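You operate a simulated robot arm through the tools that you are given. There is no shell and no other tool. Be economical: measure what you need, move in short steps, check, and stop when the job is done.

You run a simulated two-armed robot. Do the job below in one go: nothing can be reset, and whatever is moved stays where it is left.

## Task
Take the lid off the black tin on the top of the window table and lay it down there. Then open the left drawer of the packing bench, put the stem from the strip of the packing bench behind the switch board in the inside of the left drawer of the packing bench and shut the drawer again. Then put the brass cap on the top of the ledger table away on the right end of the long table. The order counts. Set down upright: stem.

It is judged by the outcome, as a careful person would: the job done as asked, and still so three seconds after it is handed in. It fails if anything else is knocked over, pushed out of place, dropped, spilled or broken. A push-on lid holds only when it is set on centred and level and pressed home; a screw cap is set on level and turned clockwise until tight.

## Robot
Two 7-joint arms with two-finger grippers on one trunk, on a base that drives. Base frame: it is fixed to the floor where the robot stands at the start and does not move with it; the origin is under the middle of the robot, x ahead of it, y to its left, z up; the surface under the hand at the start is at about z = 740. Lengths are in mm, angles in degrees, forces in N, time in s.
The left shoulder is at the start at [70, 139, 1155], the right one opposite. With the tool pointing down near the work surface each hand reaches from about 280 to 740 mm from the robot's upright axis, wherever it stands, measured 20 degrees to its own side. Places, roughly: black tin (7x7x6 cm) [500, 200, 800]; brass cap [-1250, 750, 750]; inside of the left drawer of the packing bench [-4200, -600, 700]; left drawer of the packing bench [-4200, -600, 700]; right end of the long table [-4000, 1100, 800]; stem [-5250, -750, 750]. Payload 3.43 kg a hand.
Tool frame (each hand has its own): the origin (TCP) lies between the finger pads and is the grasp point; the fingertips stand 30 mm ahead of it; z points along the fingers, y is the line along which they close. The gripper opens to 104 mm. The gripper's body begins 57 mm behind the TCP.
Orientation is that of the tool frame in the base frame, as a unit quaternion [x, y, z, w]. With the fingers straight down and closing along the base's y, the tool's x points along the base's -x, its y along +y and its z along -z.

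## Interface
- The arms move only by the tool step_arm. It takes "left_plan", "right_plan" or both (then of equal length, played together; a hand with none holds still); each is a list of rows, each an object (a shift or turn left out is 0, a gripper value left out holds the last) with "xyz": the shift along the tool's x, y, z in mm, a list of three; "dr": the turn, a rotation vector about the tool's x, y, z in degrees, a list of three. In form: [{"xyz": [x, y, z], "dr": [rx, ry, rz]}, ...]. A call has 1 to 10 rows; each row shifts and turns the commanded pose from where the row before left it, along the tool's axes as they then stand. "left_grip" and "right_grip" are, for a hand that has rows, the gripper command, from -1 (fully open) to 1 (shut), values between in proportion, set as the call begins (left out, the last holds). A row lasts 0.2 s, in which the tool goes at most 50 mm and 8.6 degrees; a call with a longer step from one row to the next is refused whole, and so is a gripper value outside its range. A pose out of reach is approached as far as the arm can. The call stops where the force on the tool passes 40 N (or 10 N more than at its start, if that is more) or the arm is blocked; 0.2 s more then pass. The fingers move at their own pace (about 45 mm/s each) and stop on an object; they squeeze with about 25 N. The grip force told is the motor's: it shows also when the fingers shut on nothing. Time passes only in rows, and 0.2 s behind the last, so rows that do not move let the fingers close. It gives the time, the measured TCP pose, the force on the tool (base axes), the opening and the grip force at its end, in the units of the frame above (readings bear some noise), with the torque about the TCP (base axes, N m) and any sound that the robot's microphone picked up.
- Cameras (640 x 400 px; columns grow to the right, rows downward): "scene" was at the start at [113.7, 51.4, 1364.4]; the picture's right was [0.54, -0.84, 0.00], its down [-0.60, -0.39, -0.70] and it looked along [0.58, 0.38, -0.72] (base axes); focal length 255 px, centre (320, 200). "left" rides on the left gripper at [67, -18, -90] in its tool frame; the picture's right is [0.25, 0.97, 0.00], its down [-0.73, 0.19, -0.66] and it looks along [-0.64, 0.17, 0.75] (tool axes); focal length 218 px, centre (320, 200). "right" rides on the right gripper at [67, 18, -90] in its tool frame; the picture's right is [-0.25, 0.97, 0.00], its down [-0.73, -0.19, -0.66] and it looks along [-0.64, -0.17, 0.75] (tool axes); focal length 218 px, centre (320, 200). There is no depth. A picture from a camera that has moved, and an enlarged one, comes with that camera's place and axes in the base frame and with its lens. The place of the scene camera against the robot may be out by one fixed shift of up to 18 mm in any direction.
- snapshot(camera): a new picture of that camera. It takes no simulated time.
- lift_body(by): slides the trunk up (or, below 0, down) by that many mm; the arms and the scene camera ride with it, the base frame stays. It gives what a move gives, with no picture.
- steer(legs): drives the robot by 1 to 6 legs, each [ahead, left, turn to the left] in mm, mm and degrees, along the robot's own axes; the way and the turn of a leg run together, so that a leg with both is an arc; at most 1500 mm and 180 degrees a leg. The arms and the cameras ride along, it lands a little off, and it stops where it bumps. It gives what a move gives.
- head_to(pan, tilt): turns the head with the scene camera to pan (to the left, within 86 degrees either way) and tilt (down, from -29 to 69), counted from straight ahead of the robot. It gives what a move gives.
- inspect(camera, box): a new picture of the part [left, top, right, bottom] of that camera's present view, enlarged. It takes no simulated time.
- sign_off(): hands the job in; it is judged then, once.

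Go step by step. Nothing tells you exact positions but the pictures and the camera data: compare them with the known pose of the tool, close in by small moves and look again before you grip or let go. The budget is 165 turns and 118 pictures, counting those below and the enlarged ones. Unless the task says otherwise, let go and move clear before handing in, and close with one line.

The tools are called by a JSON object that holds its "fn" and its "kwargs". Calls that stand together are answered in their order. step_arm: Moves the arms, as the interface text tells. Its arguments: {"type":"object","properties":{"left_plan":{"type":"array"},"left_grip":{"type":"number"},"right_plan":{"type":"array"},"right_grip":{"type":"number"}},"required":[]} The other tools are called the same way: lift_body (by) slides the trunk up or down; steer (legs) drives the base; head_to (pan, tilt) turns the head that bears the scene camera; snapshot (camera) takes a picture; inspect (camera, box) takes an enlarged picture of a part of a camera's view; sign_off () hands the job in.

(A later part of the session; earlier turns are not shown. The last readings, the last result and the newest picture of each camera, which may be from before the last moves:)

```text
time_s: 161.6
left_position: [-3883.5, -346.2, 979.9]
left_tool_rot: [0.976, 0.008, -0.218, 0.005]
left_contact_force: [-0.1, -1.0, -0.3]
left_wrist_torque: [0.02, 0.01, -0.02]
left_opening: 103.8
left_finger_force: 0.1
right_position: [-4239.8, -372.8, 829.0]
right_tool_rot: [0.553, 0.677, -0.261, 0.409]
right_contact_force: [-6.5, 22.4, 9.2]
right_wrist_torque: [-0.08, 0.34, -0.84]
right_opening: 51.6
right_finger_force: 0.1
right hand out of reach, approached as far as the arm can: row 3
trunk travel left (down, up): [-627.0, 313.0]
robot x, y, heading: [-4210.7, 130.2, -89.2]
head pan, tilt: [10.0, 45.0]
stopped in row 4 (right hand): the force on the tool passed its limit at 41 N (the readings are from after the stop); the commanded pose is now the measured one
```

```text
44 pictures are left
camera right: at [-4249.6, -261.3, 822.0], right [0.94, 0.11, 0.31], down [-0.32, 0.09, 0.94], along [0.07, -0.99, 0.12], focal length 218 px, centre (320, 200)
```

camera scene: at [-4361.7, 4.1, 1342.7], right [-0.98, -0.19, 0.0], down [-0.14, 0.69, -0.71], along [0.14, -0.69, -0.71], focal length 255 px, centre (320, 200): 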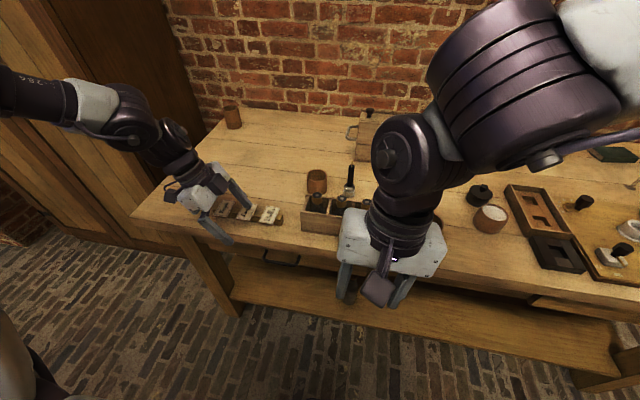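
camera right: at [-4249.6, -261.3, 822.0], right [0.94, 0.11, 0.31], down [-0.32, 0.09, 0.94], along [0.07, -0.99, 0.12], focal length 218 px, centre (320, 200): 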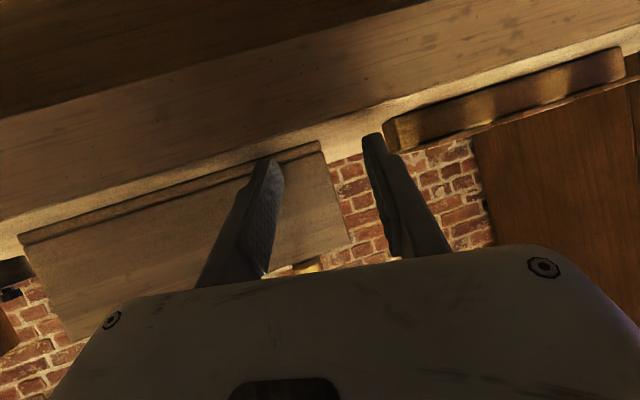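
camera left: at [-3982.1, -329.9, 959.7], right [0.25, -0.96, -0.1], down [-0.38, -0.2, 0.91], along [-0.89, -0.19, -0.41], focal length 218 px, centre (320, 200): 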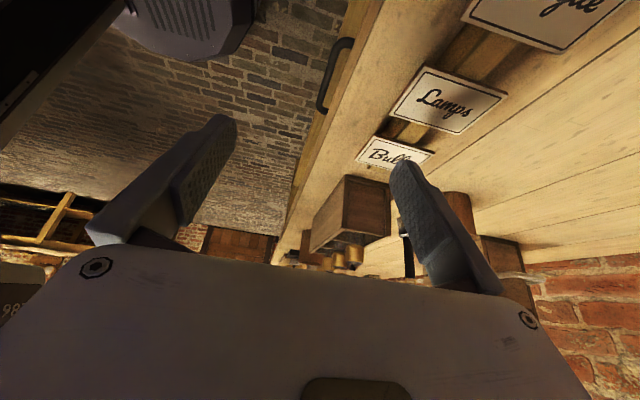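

The hand drifted forward when out of reach and is pressing on something, perhaps the bottle box. I'll back the base off immediately and inspect.

{"fn": "steer", "kwargs": {"legs": [[-150, 0, 0]]}}

{"fn": "snapshot", "kwargs": {"camera": "scene"}}

```text
time_s: 163.0
left_position: [-3884.5, -198.0, 978.3]
left_tool_rot: [0.976, 0.009, -0.218, 0.002]
left_contact_force: [-1.1, 0.5, 0.1]
left_wrist_torque: [-0.01, -0.01, 0.04]
left_opening: 103.8
left_finger_force: 0.0
right_position: [-4240.9, -227.4, 829.1]
right_tool_rot: [0.553, 0.677, -0.261, 0.41]
right_contact_force: [-0.2, -0.1, -1.1]
right_wrist_torque: [0.0, 0.03, -0.01]
right_opening: 57.2
right_finger_force: 0.0
trunk travel left (down, up): [-627.0, 313.0]
robot x, y, heading: [-4213.2, 281.1, -89.1]
head pan, tilt: [10.0, 45.0]
```

```text
43 pictures are left
camera scene: at [-4200.3, 156.9, 1342.5], right [-0.98, -0.19, 0.0], down [-0.13, 0.7, -0.71], along [0.13, -0.69, -0.71], focal length 255 px, centre (320, 200)
```

scene: 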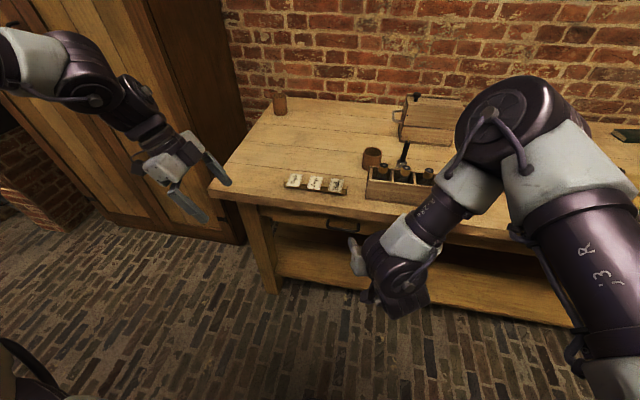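

The box hasn't shifted relative to the labels. I'll back further off to re-orient the right hand in free space with the arm more extended.

{"fn": "steer", "kwargs": {"legs": [[-130, 0, 0]]}}

{"fn": "step_arm", "kwargs": {"right_plan": [{"xyz": [-2.8, -11.2, 40]}, {"xyz": [-2.8, -11.2, 40]}, {"xyz": [-2.8, -11.2, 40]}, {"dr": [-5.29, -4, -3.24]}, {"dr": [-5.29, -4, -3.24]}, {"dr": [-5.29, -4, -3.24]}, {"dr": [-5.29, -4, -3.24]}, {"dr": [-5.29, -4, -3.24]}, {"xyz": [0, 0, 0]}]}}

{"fn": "snapshot", "kwargs": {"camera": "right"}}

```text
time_s: 164.3
left_position: [-3885.7, -67.1, 978.2]
left_tool_rot: [0.976, 0.009, -0.218, 0.003]
left_contact_force: [0.6, -0.2, 0.6]
left_wrist_torque: [-0.02, 0.0, 0.01]
left_opening: 104.0
left_finger_force: 0.0
right_position: [-4240.6, -97.1, 829.4]
right_tool_rot: [0.554, 0.676, -0.261, 0.41]
right_contact_force: [-0.1, -0.5, -0.5]
right_wrist_torque: [0.04, 0.02, -0.01]
right_opening: 57.2
right_finger_force: 0.1
trunk travel left (down, up): [-627.0, 313.0]
robot x, y, heading: [-4217.3, 410.3, -88.9]
head pan, tilt: [10.0, 45.0]
```

```text
time_s: 166.3
left_position: [-3885.6, -66.2, 977.8]
left_tool_rot: [0.976, 0.009, -0.218, 0.003]
left_contact_force: [-0.5, -0.2, 0.5]
left_wrist_torque: [0.0, 0.03, 0.02]
left_opening: 103.8
left_finger_force: 0.0
right_position: [-4147.6, -55.3, 817.0]
right_tool_rot: [0.333, 0.704, -0.26, 0.571]
right_contact_force: [0.2, -0.4, 0.0]
right_wrist_torque: [0.0, 0.0, 0.03]
right_opening: 57.4
right_finger_force: 0.0
right hand out of reach, approached as far as the arm can: row 1, 2, 3, 4, 5, 6, 7, 8
trunk travel left (down, up): [-627.0, 313.0]
robot x, y, heading: [-4216.0, 407.8, -89.1]
head pan, tilt: [10.0, 45.0]
```

```text
42 pictures are left
camera right: at [-4199.2, 34.1, 770.6], right [0.77, 0.58, 0.26], down [-0.47, 0.24, 0.85], along [0.43, -0.78, 0.46], focal length 218 px, centre (320, 200)
```

right: 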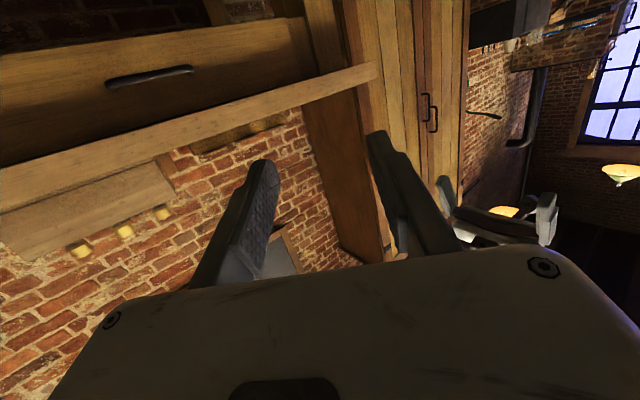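

Yawing can't straddle the bar; the closing line must be vertical. The right wrist roll seems limited only in the negative direction, so I'll straighten the yaw and try rolling +90°.

{"fn": "step_arm", "kwargs": {"right_plan": [{"dr": [7.86, -0.1, 1.7]}, {"dr": [7.86, -0.1, 1.7]}, {"dr": [7.86, -0.1, 1.7]}, {"dr": [7.86, -0.1, 1.7]}, {"dr": [7.86, -0.1, 1.7]}, {"dr": [0, 0, 8.2]}, {"dr": [0, 0, 8.2]}, {"dr": [0, 0, 8.2]}, {"dr": [0, 0, 8.2]}, {"dr": [0, 0, 8.2]}]}}

{"fn": "step_arm", "kwargs": {"right_plan": [{"dr": [0, 0, 8.2]}, {"dr": [0, 0, 8.2]}, {"dr": [0, 0, 8.2]}, {"dr": [0, 0, 8.2]}, {"dr": [0, 0, 8.2]}, {"dr": [0, 0, 8]}, {"xyz": [0, 0, 0]}]}}

{"fn": "snapshot", "kwargs": {"camera": "right"}}

```text
time_s: 168.5
left_position: [-3886.6, -66.9, 977.8]
left_tool_rot: [0.976, 0.009, -0.218, 0.002]
left_contact_force: [0.3, -0.4, 0.2]
left_wrist_torque: [-0.05, 0.0, 0.01]
left_opening: 103.9
left_finger_force: 0.0
right_position: [-4211.7, -102.6, 751.9]
right_tool_rot: [0.711, 0.317, -0.256, 0.573]
right_contact_force: [-0.6, 0.0, -0.7]
right_wrist_torque: [-0.02, 0.0, 0.01]
right_opening: 57.1
right_finger_force: 0.1
right hand out of reach, approached as far as the arm can: row 3, 4, 5
trunk travel left (down, up): [-627.0, 313.0]
robot x, y, heading: [-4215.5, 413.9, -89.0]
head pan, tilt: [10.0, 45.0]
```

```text
time_s: 170.1
left_position: [-3884.8, -66.9, 978.4]
left_tool_rot: [0.976, 0.009, -0.219, 0.002]
left_contact_force: [1.2, -0.2, -0.3]
left_wrist_torque: [0.04, 0.04, -0.03]
left_opening: 104.3
left_finger_force: 0.1
right_position: [-4211.1, -101.9, 752.3]
right_tool_rot: [0.779, -0.006, 0.005, 0.627]
right_contact_force: [0.6, -0.9, 0.5]
right_wrist_torque: [-0.02, -0.01, 0.01]
right_opening: 57.2
right_finger_force: 0.1
trunk travel left (down, up): [-627.0, 313.0]
robot x, y, heading: [-4217.5, 409.9, -89.1]
head pan, tilt: [10.0, 45.0]
```

```text
41 pictures are left
camera right: at [-4145.1, -19.1, 789.5], right [-0.27, -0.2, 0.94], down [-0.73, 0.69, -0.06], along [-0.63, -0.7, -0.33], focal length 218 px, centre (320, 200)
```

right: 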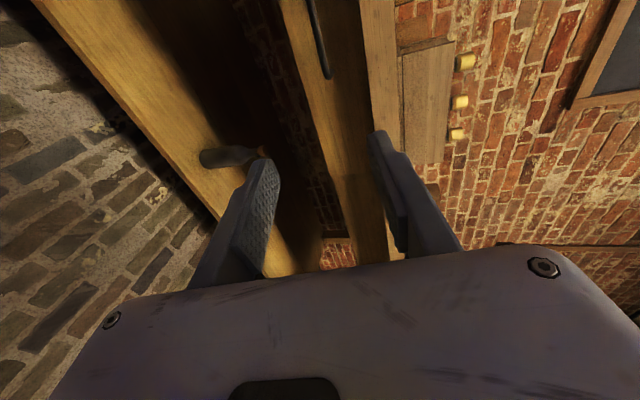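

Rolling +90° works: the hand points forward and closes vertically. I'll bring it in front of the bar with base and trunk moves.

{"fn": "lift_body", "kwargs": {"by": -43}}

{"fn": "steer", "kwargs": {"legs": [[180, 44, 0]]}}

{"fn": "step_arm", "kwargs": {"right_plan": [{"xyz": [0, 0, 0]}, {"xyz": [0, 0, 0]}], "right_grip": 0.1}}

{"fn": "snapshot", "kwargs": {"camera": "right"}}

```text
time_s: 170.9
left_position: [-3886.9, -66.7, 935.2]
left_tool_rot: [0.976, 0.009, -0.219, 0.004]
left_contact_force: [-0.6, -0.2, -0.3]
left_wrist_torque: [-0.01, 0.01, -0.01]
left_opening: 103.9
left_finger_force: 0.1
right_position: [-4212.9, -102.0, 708.1]
right_tool_rot: [0.779, -0.005, 0.005, 0.627]
right_contact_force: [-0.8, -0.6, -0.5]
right_wrist_torque: [-0.01, -0.02, 0.03]
right_opening: 57.2
right_finger_force: 0.0
trunk travel left (down, up): [-584.0, 356.0]
robot x, y, heading: [-4212.8, 412.3, -88.9]
head pan, tilt: [10.0, 45.0]
```

```text
time_s: 172.5
left_position: [-3839.9, -244.6, 934.2]
left_tool_rot: [0.976, 0.009, -0.218, 0.003]
left_contact_force: [0.6, -1.1, -0.1]
left_wrist_torque: [0.0, 0.03, -0.03]
left_opening: 103.9
left_finger_force: 0.1
right_position: [-4165.1, -280.7, 708.9]
right_tool_rot: [0.779, -0.005, 0.004, 0.627]
right_contact_force: [0.3, 0.5, -0.1]
right_wrist_torque: [-0.02, 0.01, 0.02]
right_opening: 57.2
right_finger_force: 0.1
trunk travel left (down, up): [-584.0, 356.0]
robot x, y, heading: [-4169.3, 232.7, -88.9]
head pan, tilt: [10.0, 45.0]
```

```text
time_s: 173.1
left_position: [-3838.3, -244.4, 934.5]
left_tool_rot: [0.976, 0.01, -0.219, 0.002]
left_contact_force: [-0.2, 0.0, -0.4]
left_wrist_torque: [-0.04, 0.0, -0.02]
left_opening: 104.1
left_finger_force: 0.1
right_position: [-4164.1, -279.7, 708.1]
right_tool_rot: [0.779, -0.005, 0.005, 0.627]
right_contact_force: [0.7, 0.4, 1.0]
right_wrist_torque: [-0.02, -0.02, -0.02]
right_opening: 47.0
right_finger_force: 0.1
trunk travel left (down, up): [-584.0, 356.0]
robot x, y, heading: [-4168.0, 232.0, -89.0]
head pan, tilt: [10.0, 45.0]
```

```text
40 pictures are left
camera right: at [-4097.5, -197.3, 746.0], right [-0.27, -0.21, 0.94], down [-0.73, 0.68, -0.06], along [-0.63, -0.7, -0.33], focal length 218 px, centre (320, 200)
```

right: 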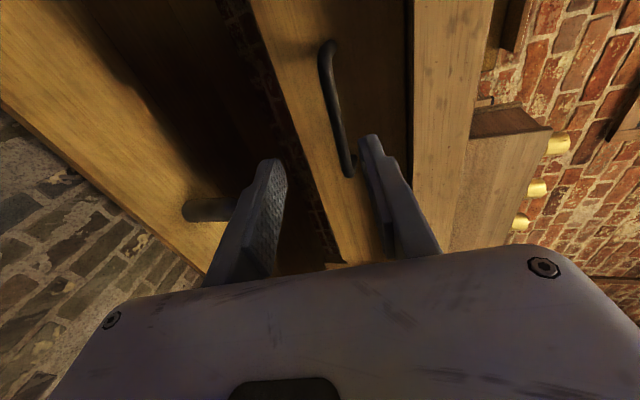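

The bar is at z≈707. I'll advance the open fingers around it.

{"fn": "step_arm", "kwargs": {"right_plan": [{"xyz": [0, 6, 22]}, {"xyz": [0, 6, 22]}, {"xyz": [0, 5.7, 22]}, {"xyz": [0, 0, 0]}]}}

{"fn": "snapshot", "kwargs": {"camera": "right"}}

```text
time_s: 174.1
left_position: [-3839.2, -244.6, 935.2]
left_tool_rot: [0.976, 0.01, -0.218, 0.003]
left_contact_force: [0.0, -0.2, -0.3]
left_wrist_torque: [-0.01, 0.03, 0.01]
left_opening: 104.1
left_finger_force: 0.2
right_position: [-4164.1, -349.3, 712.2]
right_tool_rot: [0.779, -0.006, 0.004, 0.627]
right_contact_force: [0.8, 0.1, -0.1]
right_wrist_torque: [0.0, 0.01, 0.0]
right_opening: 47.2
right_finger_force: 0.0
trunk travel left (down, up): [-584.0, 356.0]
robot x, y, heading: [-4169.9, 234.0, -88.8]
head pan, tilt: [10.0, 45.0]
```

```text
39 pictures are left
camera right: at [-4098.1, -265.4, 750.3], right [-0.27, -0.21, 0.94], down [-0.73, 0.69, -0.06], along [-0.63, -0.7, -0.33], focal length 218 px, centre (320, 200)
```

right: 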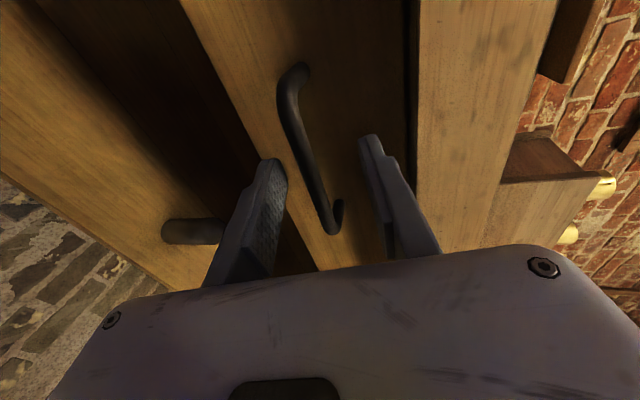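

The bar is between the fingers. I'll close and check the grip.

{"fn": "step_arm", "kwargs": {"right_plan": [{"xyz": [0, 0, 0]}, {"xyz": [0, 0, 0]}, {"xyz": [0, 0, 0]}, {"xyz": [0, 0, 0]}], "right_grip": 1}}

```text
time_s: 175.1
left_position: [-3837.3, -247.8, 933.9]
left_tool_rot: [0.976, 0.01, -0.218, 0.002]
left_contact_force: [-0.6, -0.1, 0.4]
left_wrist_torque: [-0.01, -0.02, 0.01]
left_opening: 103.9
left_finger_force: 0.1
right_position: [-4166.1, -348.8, 707.4]
right_tool_rot: [0.782, -0.005, 0.002, 0.623]
right_contact_force: [0.3, 2.5, -30.3]
right_wrist_torque: [0.37, 0.41, 0.24]
right_opening: 9.4
right_finger_force: 43.2
trunk travel left (down, up): [-584.0, 356.0]
robot x, y, heading: [-4169.6, 233.1, -88.8]
head pan, tilt: [10.0, 45.0]
```

Gripped. I'll relieve the vertical load, then pull by driving back 180 mm.

{"fn": "step_arm", "kwargs": {"right_plan": [{"xyz": [0, -3, 0]}, {"xyz": [0, -2, 0]}]}}

{"fn": "steer", "kwargs": {"legs": [[-180, 0, 0]]}}

{"fn": "head_to", "kwargs": {"pan": 0, "tilt": 50}}

{"fn": "snapshot", "kwargs": {"camera": "scene"}}

```text
time_s: 175.7
left_position: [-3839.1, -245.8, 935.6]
left_tool_rot: [0.976, 0.01, -0.219, 0.003]
left_contact_force: [-0.5, -0.5, 0.4]
left_wrist_torque: [0.0, -0.01, 0.03]
left_opening: 103.8
left_finger_force: 0.1
right_position: [-4164.3, -349.3, 707.0]
right_tool_rot: [0.779, -0.006, 0.005, 0.627]
right_contact_force: [-1.0, 5.6, -12.5]
right_wrist_torque: [0.28, 0.65, -0.06]
right_opening: 9.4
right_finger_force: 43.8
trunk travel left (down, up): [-584.0, 356.0]
robot x, y, heading: [-4166.2, 230.7, -88.8]
head pan, tilt: [10.0, 45.0]
```

```text
time_s: 177.2
left_position: [-3839.9, -66.4, 933.4]
left_tool_rot: [0.975, 0.01, -0.22, 0.003]
left_contact_force: [0.1, -0.6, 0.3]
left_wrist_torque: [0.04, 0.02, -0.03]
left_opening: 104.1
left_finger_force: 0.0
right_position: [-4164.7, -169.5, 708.6]
right_tool_rot: [0.779, -0.005, 0.005, 0.627]
right_contact_force: [22.0, -1.9, -5.6]
right_wrist_torque: [0.1, 0.18, 1.43]
right_opening: 9.5
right_finger_force: 42.7
trunk travel left (down, up): [-584.0, 356.0]
robot x, y, heading: [-4173.6, 412.6, -88.7]
head pan, tilt: [10.0, 45.0]
```

```text
time_s: 177.9
left_position: [-3840.1, -65.9, 935.0]
left_tool_rot: [0.976, 0.009, -0.219, 0.003]
left_contact_force: [0.3, -0.4, 0.2]
left_wrist_torque: [-0.04, 0.04, 0.01]
left_opening: 104.1
left_finger_force: 0.0
right_position: [-4164.1, -168.6, 707.8]
right_tool_rot: [0.779, -0.005, 0.005, 0.627]
right_contact_force: [7.5, 1.4, -3.4]
right_wrist_torque: [0.05, 0.4, 0.95]
right_opening: 9.6
right_finger_force: 43.5
trunk travel left (down, up): [-584.0, 356.0]
robot x, y, heading: [-4172.5, 411.1, -89.1]
head pan, tilt: [0.0, 50.0]
```

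```text
38 pictures are left
camera scene: at [-4171.1, 290.5, 1292.7], right [-1.0, -0.02, 0.0], down [-0.01, 0.77, -0.64], along [0.01, -0.64, -0.77], focal length 255 px, centre (320, 200)
```

scene: 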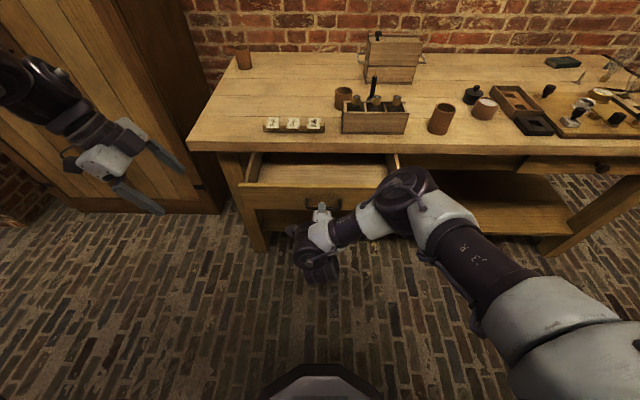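

The drawer is open about 180 mm and empty inside. I'll release, back off, and go to the right end of the bench to find the stem.

{"fn": "step_arm", "kwargs": {"right_plan": [{"xyz": [0, 0, 0]}, {"xyz": [0, 0, 0]}, {"xyz": [0, 0, 0]}, {"xyz": [0, 0, -25]}, {"xyz": [0, 0, -30]}], "right_grip": -0.2}}

{"fn": "steer", "kwargs": {"legs": [[-80, 0, 0], [0, -950, 0]]}}

{"fn": "lift_body", "kwargs": {"by": 193}}

{"fn": "head_to", "kwargs": {"pan": -10, "tilt": 38}}

{"fn": "snapshot", "kwargs": {"camera": "scene"}}

```text
time_s: 179.1
left_position: [-3841.7, -66.3, 937.0]
left_tool_rot: [0.976, 0.008, -0.218, 0.003]
left_contact_force: [0.3, -0.4, 0.5]
left_wrist_torque: [-0.01, -0.01, 0.01]
left_opening: 104.1
left_finger_force: 0.1
right_position: [-4166.6, -114.1, 720.3]
right_tool_rot: [0.778, -0.005, 0.006, 0.628]
right_contact_force: [0.3, 0.3, 0.8]
right_wrist_torque: [0.05, -0.03, 0.01]
right_opening: 62.5
right_finger_force: 0.1
trunk travel left (down, up): [-584.0, 356.0]
robot x, y, heading: [-4169.9, 412.3, -89.2]
head pan, tilt: [0.0, 50.0]
```

```text
time_s: 184.7
left_position: [-4784.7, -1.9, 934.6]
left_tool_rot: [0.976, 0.009, -0.218, 0.003]
left_contact_force: [0.0, -0.1, -0.1]
left_wrist_torque: [-0.01, -0.01, -0.03]
left_opening: 103.8
left_finger_force: 0.0
right_position: [-5109.1, -51.6, 719.2]
right_tool_rot: [0.779, -0.005, 0.006, 0.627]
right_contact_force: [-0.3, -1.0, -0.9]
right_wrist_torque: [0.0, 0.01, -0.01]
right_opening: 62.3
right_finger_force: 0.1
trunk travel left (down, up): [-584.0, 356.0]
robot x, y, heading: [-5112.4, 472.4, -88.9]
head pan, tilt: [0.0, 50.0]
```

```text
time_s: 186.8
left_position: [-4782.6, -1.3, 1128.4]
left_tool_rot: [0.976, 0.009, -0.219, 0.003]
left_contact_force: [0.9, -0.5, 0.1]
left_wrist_torque: [0.01, -0.01, -0.02]
left_opening: 104.1
left_finger_force: 0.1
right_position: [-5107.2, -51.1, 912.6]
right_tool_rot: [0.779, -0.005, 0.006, 0.628]
right_contact_force: [-0.1, 0.2, 0.9]
right_wrist_torque: [0.0, -0.04, 0.03]
right_opening: 62.4
right_finger_force: 0.1
trunk travel left (down, up): [-777.0, 163.0]
robot x, y, heading: [-5114.1, 475.0, -88.9]
head pan, tilt: [0.0, 50.0]
```

```text
time_s: 187.5
left_position: [-4784.0, -1.7, 1128.9]
left_tool_rot: [0.976, 0.01, -0.217, 0.003]
left_contact_force: [-0.5, 0.7, -0.6]
left_wrist_torque: [0.03, 0.02, -0.01]
left_opening: 104.2
left_finger_force: 0.0
right_position: [-5108.7, -50.7, 913.1]
right_tool_rot: [0.779, -0.006, 0.006, 0.627]
right_contact_force: [-0.5, 0.3, 0.4]
right_wrist_torque: [0.03, -0.01, 0.0]
right_opening: 62.3
right_finger_force: 0.0
trunk travel left (down, up): [-777.0, 163.0]
robot x, y, heading: [-5111.1, 474.8, -89.1]
head pan, tilt: [-10.0, 38.0]
```

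```text
37 pictures are left
camera scene: at [-5130.0, 346.4, 1502.9], right [-0.99, 0.15, 0.0], down [0.1, 0.61, -0.79], along [-0.12, -0.78, -0.62], focal length 255 px, centre (320, 200)
```

scene: 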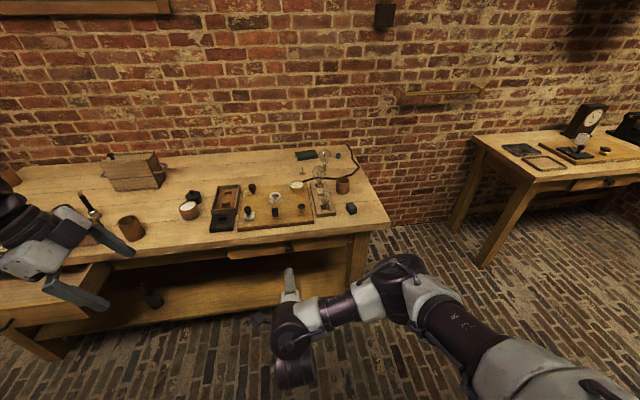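

{"fn": "inspect", "kwargs": {"camera": "scene", "box": [200, 135, 376, 245]}}

```text
3.64 times, centred on (288, 190) of scene
camera zoom: at [-5130.0, 346.4, 1502.9], right [-0.99, 0.15, 0.0], down [0.1, 0.61, -0.79], along [-0.12, -0.78, -0.62], focal length 927 px, centre (436, 236)
```

zoom: 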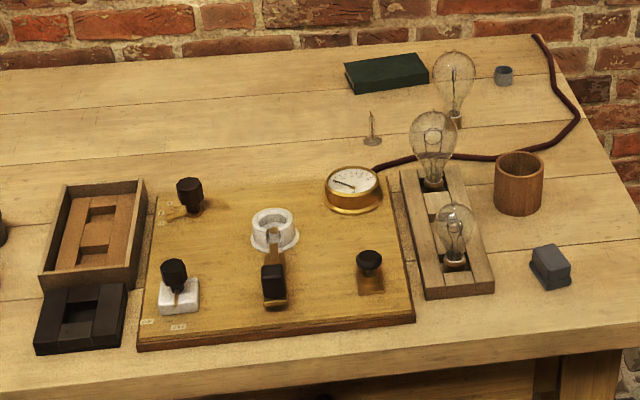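

The stem is the small upright rod on a flared foot behind the board, at about (-5216, -841), with the bench top at about z=748. I'll un-roll the right hand and set it to a 30° forward pitch before driving in.

{"fn": "step_arm", "kwargs": {"right_plan": [{"dr": [0, 0, -8.2]}, {"dr": [0, 0, -8.2]}, {"dr": [0, 0, -8.2]}, {"dr": [0, 0, -8.2]}, {"dr": [0, 0, -8.2]}, {"dr": [0, 0, -8.2]}, {"dr": [0, 0, -8.2]}, {"dr": [0, 0, -8.2]}, {"dr": [0, 0, -8.2]}, {"dr": [0, 0, -8.2]}]}}

{"fn": "step_arm", "kwargs": {"right_plan": [{"dr": [0, 0, -8]}, {"dr": [0, 8, 0]}, {"dr": [0, 8, 0]}, {"dr": [0, 8, 0]}, {"dr": [0, 8, 0]}, {"dr": [0, 8, 0]}, {"dr": [0, 7.5, 0]}, {"xyz": [0, 0, 0]}]}}

{"fn": "steer", "kwargs": {"legs": [[300, 45, 0]]}}

{"fn": "head_to", "kwargs": {"pan": -10, "tilt": 45}}

{"fn": "snapshot", "kwargs": {"camera": "scene"}}

```text
time_s: 189.7
left_position: [-4783.2, -2.1, 1129.2]
left_tool_rot: [0.976, 0.01, -0.218, 0.004]
left_contact_force: [-0.6, -0.4, 0.4]
left_wrist_torque: [-0.03, 0.01, -0.03]
left_opening: 104.1
left_finger_force: 0.1
right_position: [-5108.6, -51.4, 913.3]
right_tool_rot: [0.589, 0.508, -0.408, 0.477]
right_contact_force: [0.5, 0.1, -0.5]
right_wrist_torque: [0.02, -0.01, 0.02]
right_opening: 62.5
right_finger_force: 0.1
trunk travel left (down, up): [-777.0, 163.0]
robot x, y, heading: [-5114.4, 473.5, -88.9]
head pan, tilt: [-10.0, 38.0]
```

```text
time_s: 191.5
left_position: [-4784.0, -0.7, 1128.4]
left_tool_rot: [0.976, 0.01, -0.218, 0.003]
left_contact_force: [-0.8, 0.7, -0.3]
left_wrist_torque: [-0.01, 0.04, 0.0]
left_opening: 104.1
left_finger_force: 0.2
right_position: [-5107.3, -63.2, 904.1]
right_tool_rot: [0.685, 0.681, -0.18, 0.189]
right_contact_force: [0.0, -0.9, 0.2]
right_wrist_torque: [0.02, -0.03, -0.01]
right_opening: 62.1
right_finger_force: 0.1
right hand out of reach, approached as far as the arm can: row 2, 3
trunk travel left (down, up): [-777.0, 163.0]
robot x, y, heading: [-5116.1, 473.7, -89.2]
head pan, tilt: [-10.0, 38.0]
```

```text
time_s: 193.6
left_position: [-4735.4, -299.9, 1129.6]
left_tool_rot: [0.976, 0.009, -0.218, 0.004]
left_contact_force: [0.7, 0.4, 0.5]
left_wrist_torque: [0.0, -0.03, 0.01]
left_opening: 104.0
left_finger_force: 0.1
right_position: [-5056.2, -361.1, 904.9]
right_tool_rot: [0.685, 0.68, -0.18, 0.19]
right_contact_force: [-0.7, -0.8, -0.2]
right_wrist_torque: [-0.03, 0.03, 0.04]
right_opening: 62.3
right_finger_force: 0.0
trunk travel left (down, up): [-777.0, 163.0]
robot x, y, heading: [-5063.4, 173.5, -88.8]
head pan, tilt: [-10.0, 38.0]
```

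```text
time_s: 194.3
left_position: [-4735.5, -300.7, 1127.7]
left_tool_rot: [0.976, 0.01, -0.218, 0.003]
left_contact_force: [-0.3, 0.0, 0.1]
left_wrist_torque: [0.01, -0.02, 0.03]
left_opening: 104.0
left_finger_force: 0.0
right_position: [-5056.4, -362.3, 904.4]
right_tool_rot: [0.685, 0.68, -0.179, 0.189]
right_contact_force: [0.4, -0.6, -0.7]
right_wrist_torque: [-0.03, 0.02, 0.02]
right_opening: 62.4
right_finger_force: 0.0
trunk travel left (down, up): [-777.0, 163.0]
robot x, y, heading: [-5062.4, 179.9, -89.0]
head pan, tilt: [-10.0, 45.0]
```

```text
35 pictures are left
camera scene: at [-5079.4, 51.3, 1492.7], right [-0.99, 0.16, 0.0], down [0.11, 0.7, -0.71], along [-0.11, -0.7, -0.71], focal length 255 px, centre (320, 200)
```

scene: 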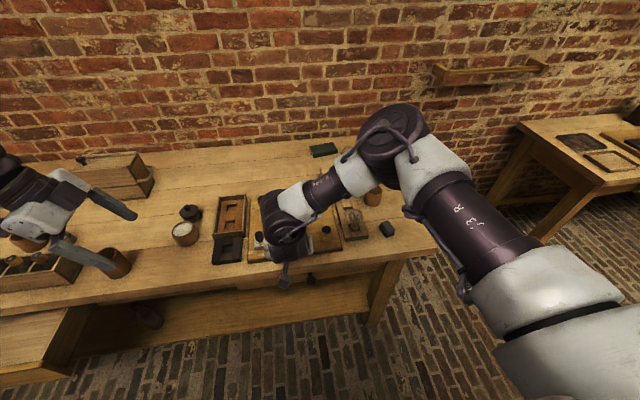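

I'll drive in 220 mm and check with the hand camera.

{"fn": "steer", "kwargs": {"legs": [[220, 0, 0]]}}

{"fn": "step_arm", "kwargs": {"right_plan": [{"xyz": [0, -40, 0]}, {"xyz": [0, -40, 0]}, {"xyz": [0, -40, 0]}, {"xyz": [0, -30, 0]}, {"xyz": [-26, 0, 15]}, {"xyz": [-26, 0, 15]}, {"xyz": [0, 0, 0]}]}}

{"fn": "snapshot", "kwargs": {"camera": "right"}}

```text
time_s: 195.9
left_position: [-4731.0, -520.2, 1130.2]
left_tool_rot: [0.976, 0.009, -0.219, 0.003]
left_contact_force: [-1.1, -0.2, 0.2]
left_wrist_torque: [0.05, 0.0, -0.01]
left_opening: 104.0
left_finger_force: 0.0
right_position: [-5053.6, -579.7, 905.5]
right_tool_rot: [0.685, 0.68, -0.18, 0.19]
right_contact_force: [-0.2, 0.2, -0.1]
right_wrist_torque: [-0.01, 0.02, 0.01]
right_opening: 62.4
right_finger_force: 0.0
trunk travel left (down, up): [-777.0, 163.0]
robot x, y, heading: [-5056.8, -44.3, -89.0]
head pan, tilt: [-10.0, 45.0]
```

```text
time_s: 197.6
left_position: [-4732.2, -521.1, 1129.6]
left_tool_rot: [0.976, 0.009, -0.218, 0.004]
left_contact_force: [0.7, 0.6, 0.4]
left_wrist_torque: [0.01, -0.01, 0.0]
left_opening: 104.1
left_finger_force: 0.0
right_position: [-5153.4, -589.7, 924.9]
right_tool_rot: [0.686, 0.679, -0.181, 0.189]
right_contact_force: [0.5, -0.7, -0.3]
right_wrist_torque: [-0.01, 0.0, 0.02]
right_opening: 62.8
right_finger_force: 0.2
right hand out of reach, approached as far as the arm can: row 3, 4, 5, 6
trunk travel left (down, up): [-777.0, 163.0]
robot x, y, heading: [-5058.6, -45.0, -89.3]
head pan, tilt: [-10.0, 45.0]
```

```text
34 pictures are left
camera right: at [-5135.7, -488.3, 968.6], right [0.96, -0.23, 0.14], down [-0.21, -0.3, 0.93], along [-0.17, -0.93, -0.33], focal length 218 px, centre (320, 200)
```

right: 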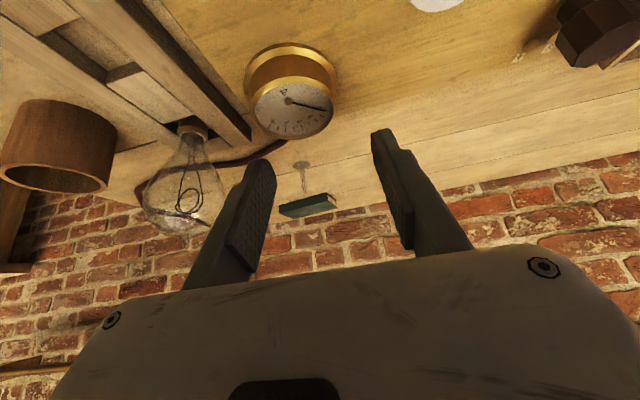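

The stem's foot is at about (-5228, -865). I'll bring the hand in and up, shift the base right so the stem is nearly straight ahead, and lower the trunk for reach.

{"fn": "step_arm", "kwargs": {"right_plan": [{"xyz": [-15, 30, -30]}, {"xyz": [-15, 30, -30]}, {"xyz": [-15, 30, -30]}, {"xyz": [-15, 0, -30]}, {"xyz": [0, 0, 0]}]}}

{"fn": "steer", "kwargs": {"legs": [[0, -135, 0], [50, 0, 0]]}}

{"fn": "lift_body", "kwargs": {"by": -130}}

{"fn": "snapshot", "kwargs": {"camera": "right"}}

```text
time_s: 198.8
left_position: [-4731.0, -522.6, 1129.1]
left_tool_rot: [0.976, 0.009, -0.218, 0.003]
left_contact_force: [0.0, 1.6, -0.2]
left_wrist_torque: [-0.02, 0.0, -0.01]
left_opening: 103.9
left_finger_force: 0.2
right_position: [-5063.1, -581.2, 1060.1]
right_tool_rot: [0.684, 0.681, -0.179, 0.19]
right_contact_force: [0.1, 0.1, -0.3]
right_wrist_torque: [0.0, -0.02, 0.0]
right_opening: 62.5
right_finger_force: 0.0
trunk travel left (down, up): [-777.0, 163.0]
robot x, y, heading: [-5062.1, -43.9, -89.0]
head pan, tilt: [-10.0, 45.0]
```

```text
time_s: 200.6
left_position: [-4863.1, -565.4, 1131.5]
left_tool_rot: [0.976, 0.009, -0.219, 0.007]
left_contact_force: [-0.1, 1.1, 0.6]
left_wrist_torque: [-0.08, 0.01, 0.04]
left_opening: 104.1
left_finger_force: 0.1
right_position: [-5195.3, -626.5, 1064.7]
right_tool_rot: [0.682, 0.681, -0.182, 0.192]
right_contact_force: [-0.2, 1.3, 0.6]
right_wrist_torque: [-0.04, -0.01, 0.02]
right_opening: 62.4
right_finger_force: 0.1
trunk travel left (down, up): [-777.0, 163.0]
robot x, y, heading: [-5200.3, -92.8, -88.9]
head pan, tilt: [-10.0, 45.0]
```

```text
time_s: 202.2
left_position: [-4864.7, -572.2, 998.0]
left_tool_rot: [0.976, 0.01, -0.218, 0.004]
left_contact_force: [-0.4, -0.9, 1.3]
left_wrist_torque: [-0.02, -0.01, 0.02]
left_opening: 104.0
left_finger_force: 0.0
right_position: [-5195.4, -634.0, 931.2]
right_tool_rot: [0.684, 0.681, -0.18, 0.19]
right_contact_force: [0.0, 0.4, 1.0]
right_wrist_torque: [0.04, -0.01, 0.05]
right_opening: 62.5
right_finger_force: 0.1
trunk travel left (down, up): [-647.0, 293.0]
robot x, y, heading: [-5192.1, -94.6, -89.0]
head pan, tilt: [-10.0, 45.0]
```

```text
33 pictures are left
camera right: at [-5179.3, -530.6, 974.9], right [0.97, -0.22, 0.14], down [-0.2, -0.3, 0.93], along [-0.16, -0.93, -0.33], focal length 218 px, centre (320, 200)
```

right: 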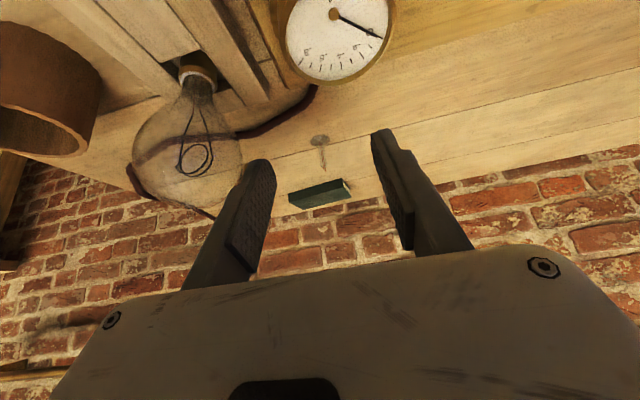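

The stem stands at about (-5220, -853), around 60 mm tall. I'll move above it, keeping clear of the bulb.

{"fn": "step_arm", "kwargs": {"right_plan": [{"xyz": [-30.6, -5, 34.4]}, {"xyz": [-30.6, -5, 34.4]}, {"xyz": [-30.6, -5, 34.4]}, {"xyz": [-30.6, -5, 34.4]}, {"xyz": [0, 0, 0]}], "right_grip": 0.1}}

{"fn": "snapshot", "kwargs": {"camera": "right"}}

```text
time_s: 203.3
left_position: [-4864.6, -571.5, 997.8]
left_tool_rot: [0.976, 0.01, -0.218, 0.003]
left_contact_force: [0.0, 0.3, 0.0]
left_wrist_torque: [0.0, 0.05, -0.01]
left_opening: 103.8
left_finger_force: 0.2
right_position: [-5192.8, -737.8, 891.4]
right_tool_rot: [0.684, 0.681, -0.18, 0.191]
right_contact_force: [0.6, 0.0, 0.0]
right_wrist_torque: [0.02, 0.02, 0.02]
right_opening: 46.6
right_finger_force: 0.0
right hand out of reach, approached as far as the arm can: row 3, 4
trunk travel left (down, up): [-647.0, 293.0]
robot x, y, heading: [-5194.9, -95.6, -89.0]
head pan, tilt: [-10.0, 45.0]
```

```text
32 pictures are left
camera right: at [-5175.2, -634.7, 934.7], right [0.96, -0.22, 0.14], down [-0.21, -0.3, 0.93], along [-0.16, -0.93, -0.33], focal length 218 px, centre (320, 200)
```

right: 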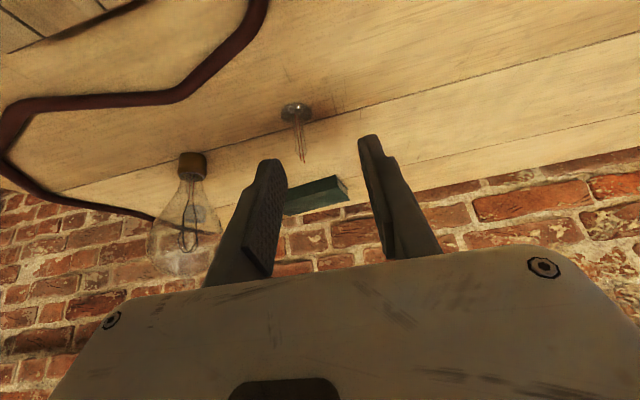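

The reach limit favours the inward side, so I'll raise the hand, swing it inward, shift the base right 145 mm and lower the trunk more.

{"fn": "step_arm", "kwargs": {"right_plan": [{"xyz": [-19, 28, -32]}, {"xyz": [-19, 28, -32]}, {"xyz": [-19, 28, -32]}, {"xyz": [-19, 26, -32]}, {"xyz": [0, 0, 0]}]}}

{"fn": "steer", "kwargs": {"legs": [[0, -145, 0]]}}

{"fn": "lift_body", "kwargs": {"by": -130}}

{"fn": "snapshot", "kwargs": {"camera": "right"}}

```text
time_s: 204.6
left_position: [-4864.4, -572.6, 998.6]
left_tool_rot: [0.976, 0.009, -0.218, 0.002]
left_contact_force: [0.7, 0.6, -0.5]
left_wrist_torque: [0.0, -0.02, 0.0]
left_opening: 104.1
left_finger_force: 0.0
right_position: [-5087.0, -740.1, 1040.8]
right_tool_rot: [0.684, 0.681, -0.179, 0.19]
right_contact_force: [-0.2, 0.2, -0.8]
right_wrist_torque: [0.02, -0.01, 0.01]
right_opening: 46.8
right_finger_force: 0.1
trunk travel left (down, up): [-647.0, 293.0]
robot x, y, heading: [-5194.5, -94.9, -88.8]
head pan, tilt: [-10.0, 45.0]
```

```text
time_s: 205.9
left_position: [-5007.9, -573.7, 997.2]
left_tool_rot: [0.976, 0.011, -0.218, 0.004]
left_contact_force: [0.3, 0.1, 0.8]
left_wrist_torque: [0.02, 0.03, -0.04]
left_opening: 104.1
left_finger_force: 0.1
right_position: [-5227.4, -743.5, 1041.2]
right_tool_rot: [0.683, 0.682, -0.18, 0.189]
right_contact_force: [0.9, -0.5, 0.2]
right_wrist_torque: [-0.01, 0.0, 0.01]
right_opening: 47.0
right_finger_force: 0.0
trunk travel left (down, up): [-647.0, 293.0]
robot x, y, heading: [-5335.0, -101.4, -88.8]
head pan, tilt: [-10.0, 45.0]
```

```text
time_s: 207.5
left_position: [-5008.5, -573.8, 867.8]
left_tool_rot: [0.976, 0.01, -0.218, 0.003]
left_contact_force: [0.1, -0.8, -0.7]
left_wrist_torque: [0.02, 0.0, 0.02]
left_opening: 104.2
left_finger_force: 0.0
right_position: [-5229.0, -742.0, 910.4]
right_tool_rot: [0.683, 0.682, -0.179, 0.19]
right_contact_force: [-0.9, -0.4, -0.4]
right_wrist_torque: [-0.01, 0.01, -0.02]
right_opening: 47.0
right_finger_force: 0.0
trunk travel left (down, up): [-517.0, 423.0]
robot x, y, heading: [-5337.8, -96.3, -89.1]
head pan, tilt: [-10.0, 45.0]
```

```text
31 pictures are left
camera right: at [-5211.9, -638.9, 955.4], right [0.97, -0.22, 0.14], down [-0.2, -0.3, 0.93], along [-0.16, -0.93, -0.33], focal length 218 px, centre (320, 200)
```

right: 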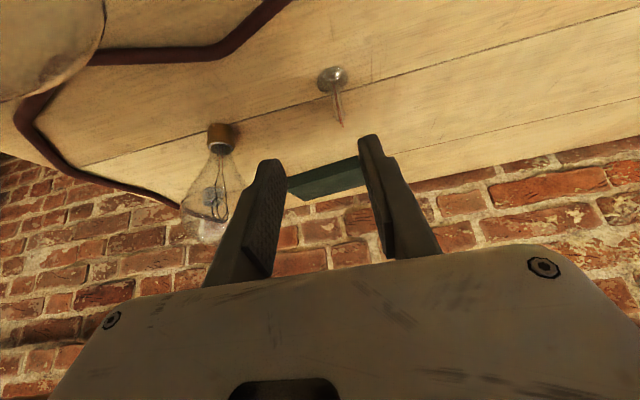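

Three views together put the stem's foot at about (-5210, -781, z≈798), so the bench top is higher than I took it. I'll go halfway down and check again.

{"fn": "step_arm", "kwargs": {"right_plan": [{"xyz": [0, 10, 20]}, {"xyz": [0, 9, 20]}, {"xyz": [0, 0, 0]}]}}

{"fn": "snapshot", "kwargs": {"camera": "right"}}

```text
time_s: 208.3
left_position: [-5007.6, -574.7, 868.4]
left_tool_rot: [0.976, 0.01, -0.217, 0.003]
left_contact_force: [0.8, 0.4, 1.0]
left_wrist_torque: [0.01, -0.01, 0.01]
left_opening: 104.0
left_finger_force: 0.1
right_position: [-5224.5, -758.5, 877.8]
right_tool_rot: [0.688, 0.678, -0.176, 0.191]
right_contact_force: [0.0, -0.6, -0.5]
right_wrist_torque: [-0.01, -0.01, 0.01]
right_opening: 46.8
right_finger_force: 0.0
right hand out of reach, approached as far as the arm can: row 2
trunk travel left (down, up): [-517.0, 423.0]
robot x, y, heading: [-5336.9, -98.9, -89.0]
head pan, tilt: [-10.0, 45.0]
```

```text
30 pictures are left
camera right: at [-5207.2, -655.7, 922.6], right [0.96, -0.22, 0.15], down [-0.21, -0.3, 0.93], along [-0.16, -0.93, -0.33], focal length 218 px, centre (320, 200)
```

right: 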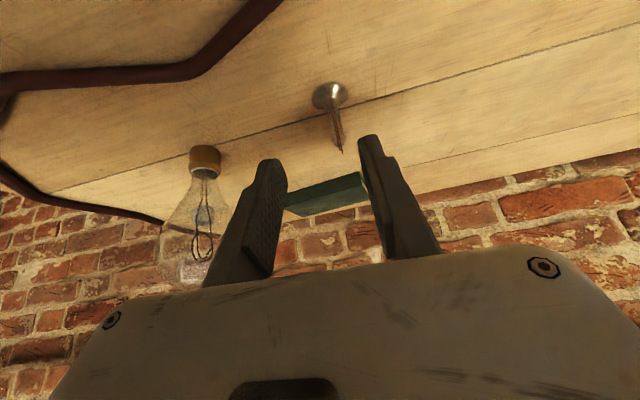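

The foot position is confirmed at about (-5210, -782, 800). I'll raise the left hand, then use base and trunk for the last small shifts.

{"fn": "step_arm", "kwargs": {"left_plan": [{"xyz": [0, 0, -40]}, {"xyz": [0, 0, -45]}, {"xyz": [0, 0, 0]}]}}

{"fn": "steer", "kwargs": {"legs": [[20, 14, 0]]}}

{"fn": "lift_body", "kwargs": {"by": -25}}

{"fn": "snapshot", "kwargs": {"camera": "right"}}

```text
time_s: 209.1
left_position: [-4971.0, -574.3, 944.7]
left_tool_rot: [0.976, 0.011, -0.218, 0.003]
left_contact_force: [0.4, 0.5, -0.2]
left_wrist_torque: [0.02, -0.01, -0.02]
left_opening: 104.1
left_finger_force: 0.1
right_position: [-5223.9, -758.6, 876.3]
right_tool_rot: [0.687, 0.678, -0.177, 0.19]
right_contact_force: [0.3, 0.1, -0.5]
right_wrist_torque: [0.02, -0.01, 0.03]
right_opening: 46.9
right_finger_force: 0.1
trunk travel left (down, up): [-517.0, 423.0]
robot x, y, heading: [-5338.2, -99.3, -88.8]
head pan, tilt: [-10.0, 45.0]
```

```text
time_s: 209.9
left_position: [-4958.3, -592.2, 945.9]
left_tool_rot: [0.976, 0.01, -0.218, 0.003]
left_contact_force: [0.6, -0.5, -0.8]
left_wrist_torque: [-0.04, 0.01, 0.0]
left_opening: 104.1
left_finger_force: 0.1
right_position: [-5211.3, -776.8, 879.3]
right_tool_rot: [0.687, 0.678, -0.177, 0.192]
right_contact_force: [-0.3, -0.5, 0.1]
right_wrist_torque: [0.03, 0.0, 0.0]
right_opening: 46.8
right_finger_force: 0.0
trunk travel left (down, up): [-517.0, 423.0]
robot x, y, heading: [-5324.2, -117.6, -89.0]
head pan, tilt: [-10.0, 45.0]
```

```text
time_s: 210.6
left_position: [-4957.8, -594.0, 919.1]
left_tool_rot: [0.976, 0.011, -0.218, 0.005]
left_contact_force: [0.6, 0.3, -0.1]
left_wrist_torque: [-0.04, 0.05, -0.02]
left_opening: 104.1
left_finger_force: 0.0
right_position: [-5211.2, -777.6, 853.2]
right_tool_rot: [0.688, 0.677, -0.176, 0.191]
right_contact_force: [0.1, -0.3, 0.2]
right_wrist_torque: [0.0, 0.0, 0.02]
right_opening: 46.7
right_finger_force: 0.0
trunk travel left (down, up): [-492.0, 448.0]
robot x, y, heading: [-5323.4, -116.0, -89.1]
head pan, tilt: [-10.0, 45.0]
```

```text
29 pictures are left
camera right: at [-5193.9, -675.4, 897.8], right [0.96, -0.23, 0.15], down [-0.22, -0.3, 0.93], along [-0.17, -0.93, -0.34], focal length 218 px, centre (320, 200)
```

right: 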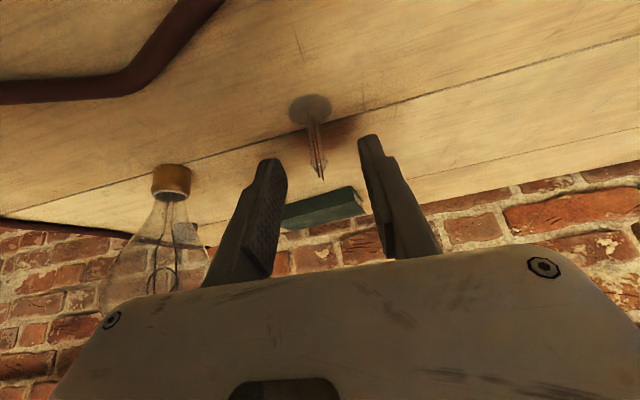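

The rod is between the fingers at about (-5210, -780), its top near z≈848. I'll go down 13 mm more and close.

{"fn": "lift_body", "kwargs": {"by": -13}}

{"fn": "step_arm", "kwargs": {"right_plan": [{"xyz": [0, 0, 0]}, {"xyz": [0, 0, 0]}, {"xyz": [0, 0, 0]}, {"xyz": [0, 0, 0]}], "right_grip": 1}}

{"fn": "snapshot", "kwargs": {"camera": "right"}}

```text
time_s: 211.2
left_position: [-4957.5, -593.1, 907.2]
left_tool_rot: [0.976, 0.01, -0.218, 0.004]
left_contact_force: [0.2, 0.5, -0.5]
left_wrist_torque: [0.01, 0.02, 0.0]
left_opening: 104.1
left_finger_force: 0.0
right_position: [-5211.1, -777.7, 840.5]
right_tool_rot: [0.688, 0.677, -0.177, 0.191]
right_contact_force: [-0.4, 0.6, 0.1]
right_wrist_torque: [0.02, 0.0, -0.04]
right_opening: 46.5
right_finger_force: 0.1
trunk travel left (down, up): [-479.0, 461.0]
robot x, y, heading: [-5324.5, -114.8, -88.6]
head pan, tilt: [-10.0, 45.0]
```

```text
time_s: 212.2
left_position: [-4957.6, -593.4, 907.3]
left_tool_rot: [0.976, 0.01, -0.218, 0.004]
left_contact_force: [0.4, 0.0, -0.3]
left_wrist_torque: [0.0, -0.01, -0.02]
left_opening: 103.9
left_finger_force: 0.2
right_position: [-5211.3, -778.1, 840.9]
right_tool_rot: [0.688, 0.678, -0.176, 0.192]
right_contact_force: [-0.2, 0.3, 0.9]
right_wrist_torque: [-0.02, 0.01, 0.03]
right_opening: 6.4
right_finger_force: 24.3
trunk travel left (down, up): [-479.0, 461.0]
robot x, y, heading: [-5326.7, -114.2, -88.7]
head pan, tilt: [-10.0, 45.0]
```

```text
28 pictures are left
camera right: at [-5193.9, -675.4, 885.0], right [0.96, -0.23, 0.15], down [-0.22, -0.3, 0.93], along [-0.17, -0.93, -0.34], focal length 218 px, centre (320, 200)
```

right: 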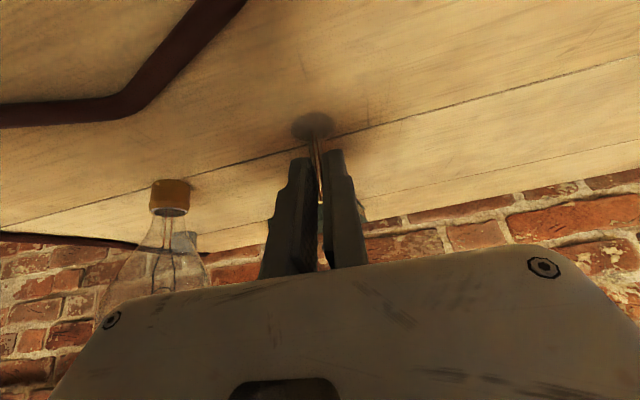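

The fingers stopped at 6.4 mm, on the rod. I'll lift straight up by the trunk and check.

{"fn": "lift_body", "kwargs": {"by": 130}}

{"fn": "snapshot", "kwargs": {"camera": "right"}}

```text
time_s: 213.8
left_position: [-4957.7, -592.5, 1037.0]
left_tool_rot: [0.976, 0.011, -0.218, 0.002]
left_contact_force: [0.4, -0.7, -0.3]
left_wrist_torque: [-0.01, 0.01, 0.0]
left_opening: 104.3
left_finger_force: 0.1
right_position: [-5211.9, -779.4, 970.2]
right_tool_rot: [0.688, 0.677, -0.177, 0.192]
right_contact_force: [0.1, -0.2, 0.0]
right_wrist_torque: [0.0, 0.02, 0.0]
right_opening: 7.3
right_finger_force: 25.2
trunk travel left (down, up): [-609.0, 331.0]
robot x, y, heading: [-5325.1, -119.9, -89.0]
head pan, tilt: [-10.0, 45.0]
```

```text
27 pictures are left
camera right: at [-5193.8, -675.6, 1014.6], right [0.96, -0.23, 0.15], down [-0.22, -0.3, 0.93], along [-0.17, -0.93, -0.34], focal length 218 px, centre (320, 200)
```

right: 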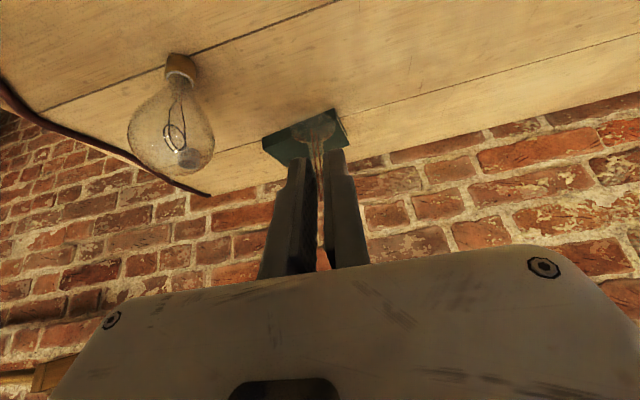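

The stem is held upright. I'll back out, drive back to the drawer, and stop with the hand above it.

{"fn": "steer", "kwargs": {"legs": [[-500, 0, 0], [0, 1045, 0]]}}

{"fn": "head_to", "kwargs": {"pan": 8, "tilt": 55}}

{"fn": "snapshot", "kwargs": {"camera": "scene"}}

{"fn": "snapshot", "kwargs": {"camera": "right"}}

```text
time_s: 221.7
left_position: [-3915.9, -74.6, 1036.4]
left_tool_rot: [0.976, 0.01, -0.218, 0.004]
left_contact_force: [-1.0, -0.2, -0.2]
left_wrist_torque: [0.0, 0.04, -0.02]
left_opening: 103.8
left_finger_force: 0.0
right_position: [-4170.8, -259.1, 970.6]
right_tool_rot: [0.688, 0.677, -0.177, 0.192]
right_contact_force: [-0.6, 0.2, -0.3]
right_wrist_torque: [-0.03, -0.03, -0.02]
right_opening: 7.2
right_finger_force: 25.2
trunk travel left (down, up): [-609.0, 331.0]
robot x, y, heading: [-4281.7, 400.3, -88.9]
head pan, tilt: [-10.0, 45.0]
```

```text
time_s: 222.5
left_position: [-3916.5, -75.5, 1036.5]
left_tool_rot: [0.976, 0.01, -0.219, 0.003]
left_contact_force: [0.3, 0.5, 0.2]
left_wrist_torque: [0.0, -0.01, 0.0]
left_opening: 104.2
left_finger_force: 0.3
right_position: [-4171.1, -259.0, 970.7]
right_tool_rot: [0.688, 0.677, -0.177, 0.192]
right_contact_force: [0.5, 0.2, 0.3]
right_wrist_torque: [0.02, 0.0, 0.0]
right_opening: 7.3
right_finger_force: 24.5
trunk travel left (down, up): [-609.0, 331.0]
robot x, y, heading: [-4282.2, 404.7, -88.9]
head pan, tilt: [8.0, 55.0]
```

```text
26 pictures are left
camera scene: at [-4275.3, 286.6, 1311.3], right [-0.99, -0.16, 0.0], down [-0.13, 0.81, -0.57], along [0.09, -0.57, -0.82], focal length 255 px, centre (320, 200)
```

scene: 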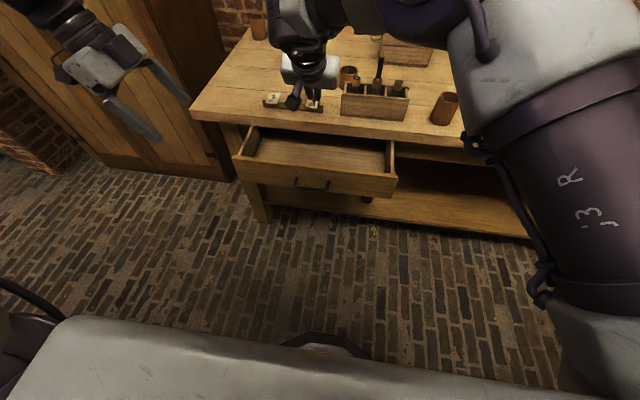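

```text
25 pictures are left
camera right: at [-4154.0, -157.0, 1015.0], right [0.96, -0.23, 0.15], down [-0.22, -0.3, 0.93], along [-0.17, -0.93, -0.34], focal length 218 px, centre (320, 200)
```

right: 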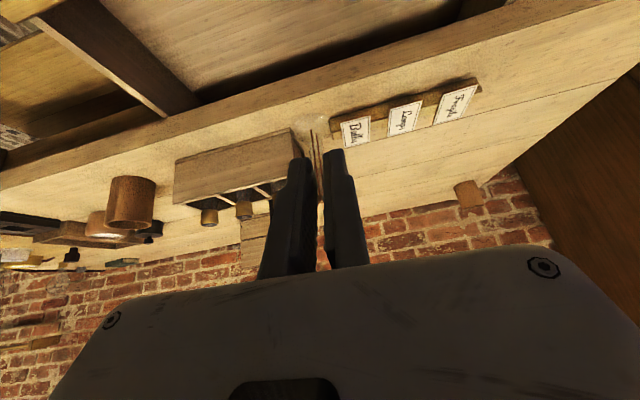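

{"fn": "inspect", "kwargs": {"camera": "scene", "box": [220, 85, 412, 205]}}

```text
3.33 times, centred on (316, 145) of scene
camera zoom: at [-4275.3, 286.6, 1311.3], right [-0.99, -0.16, 0.0], down [-0.13, 0.81, -0.57], along [0.09, -0.57, -0.82], focal length 850 px, centre (333, 383)
```

zoom: 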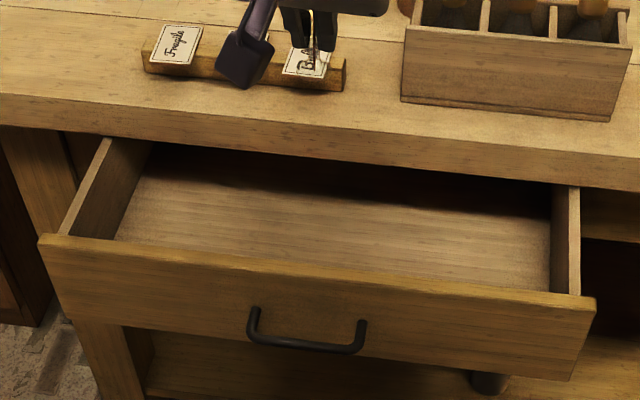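

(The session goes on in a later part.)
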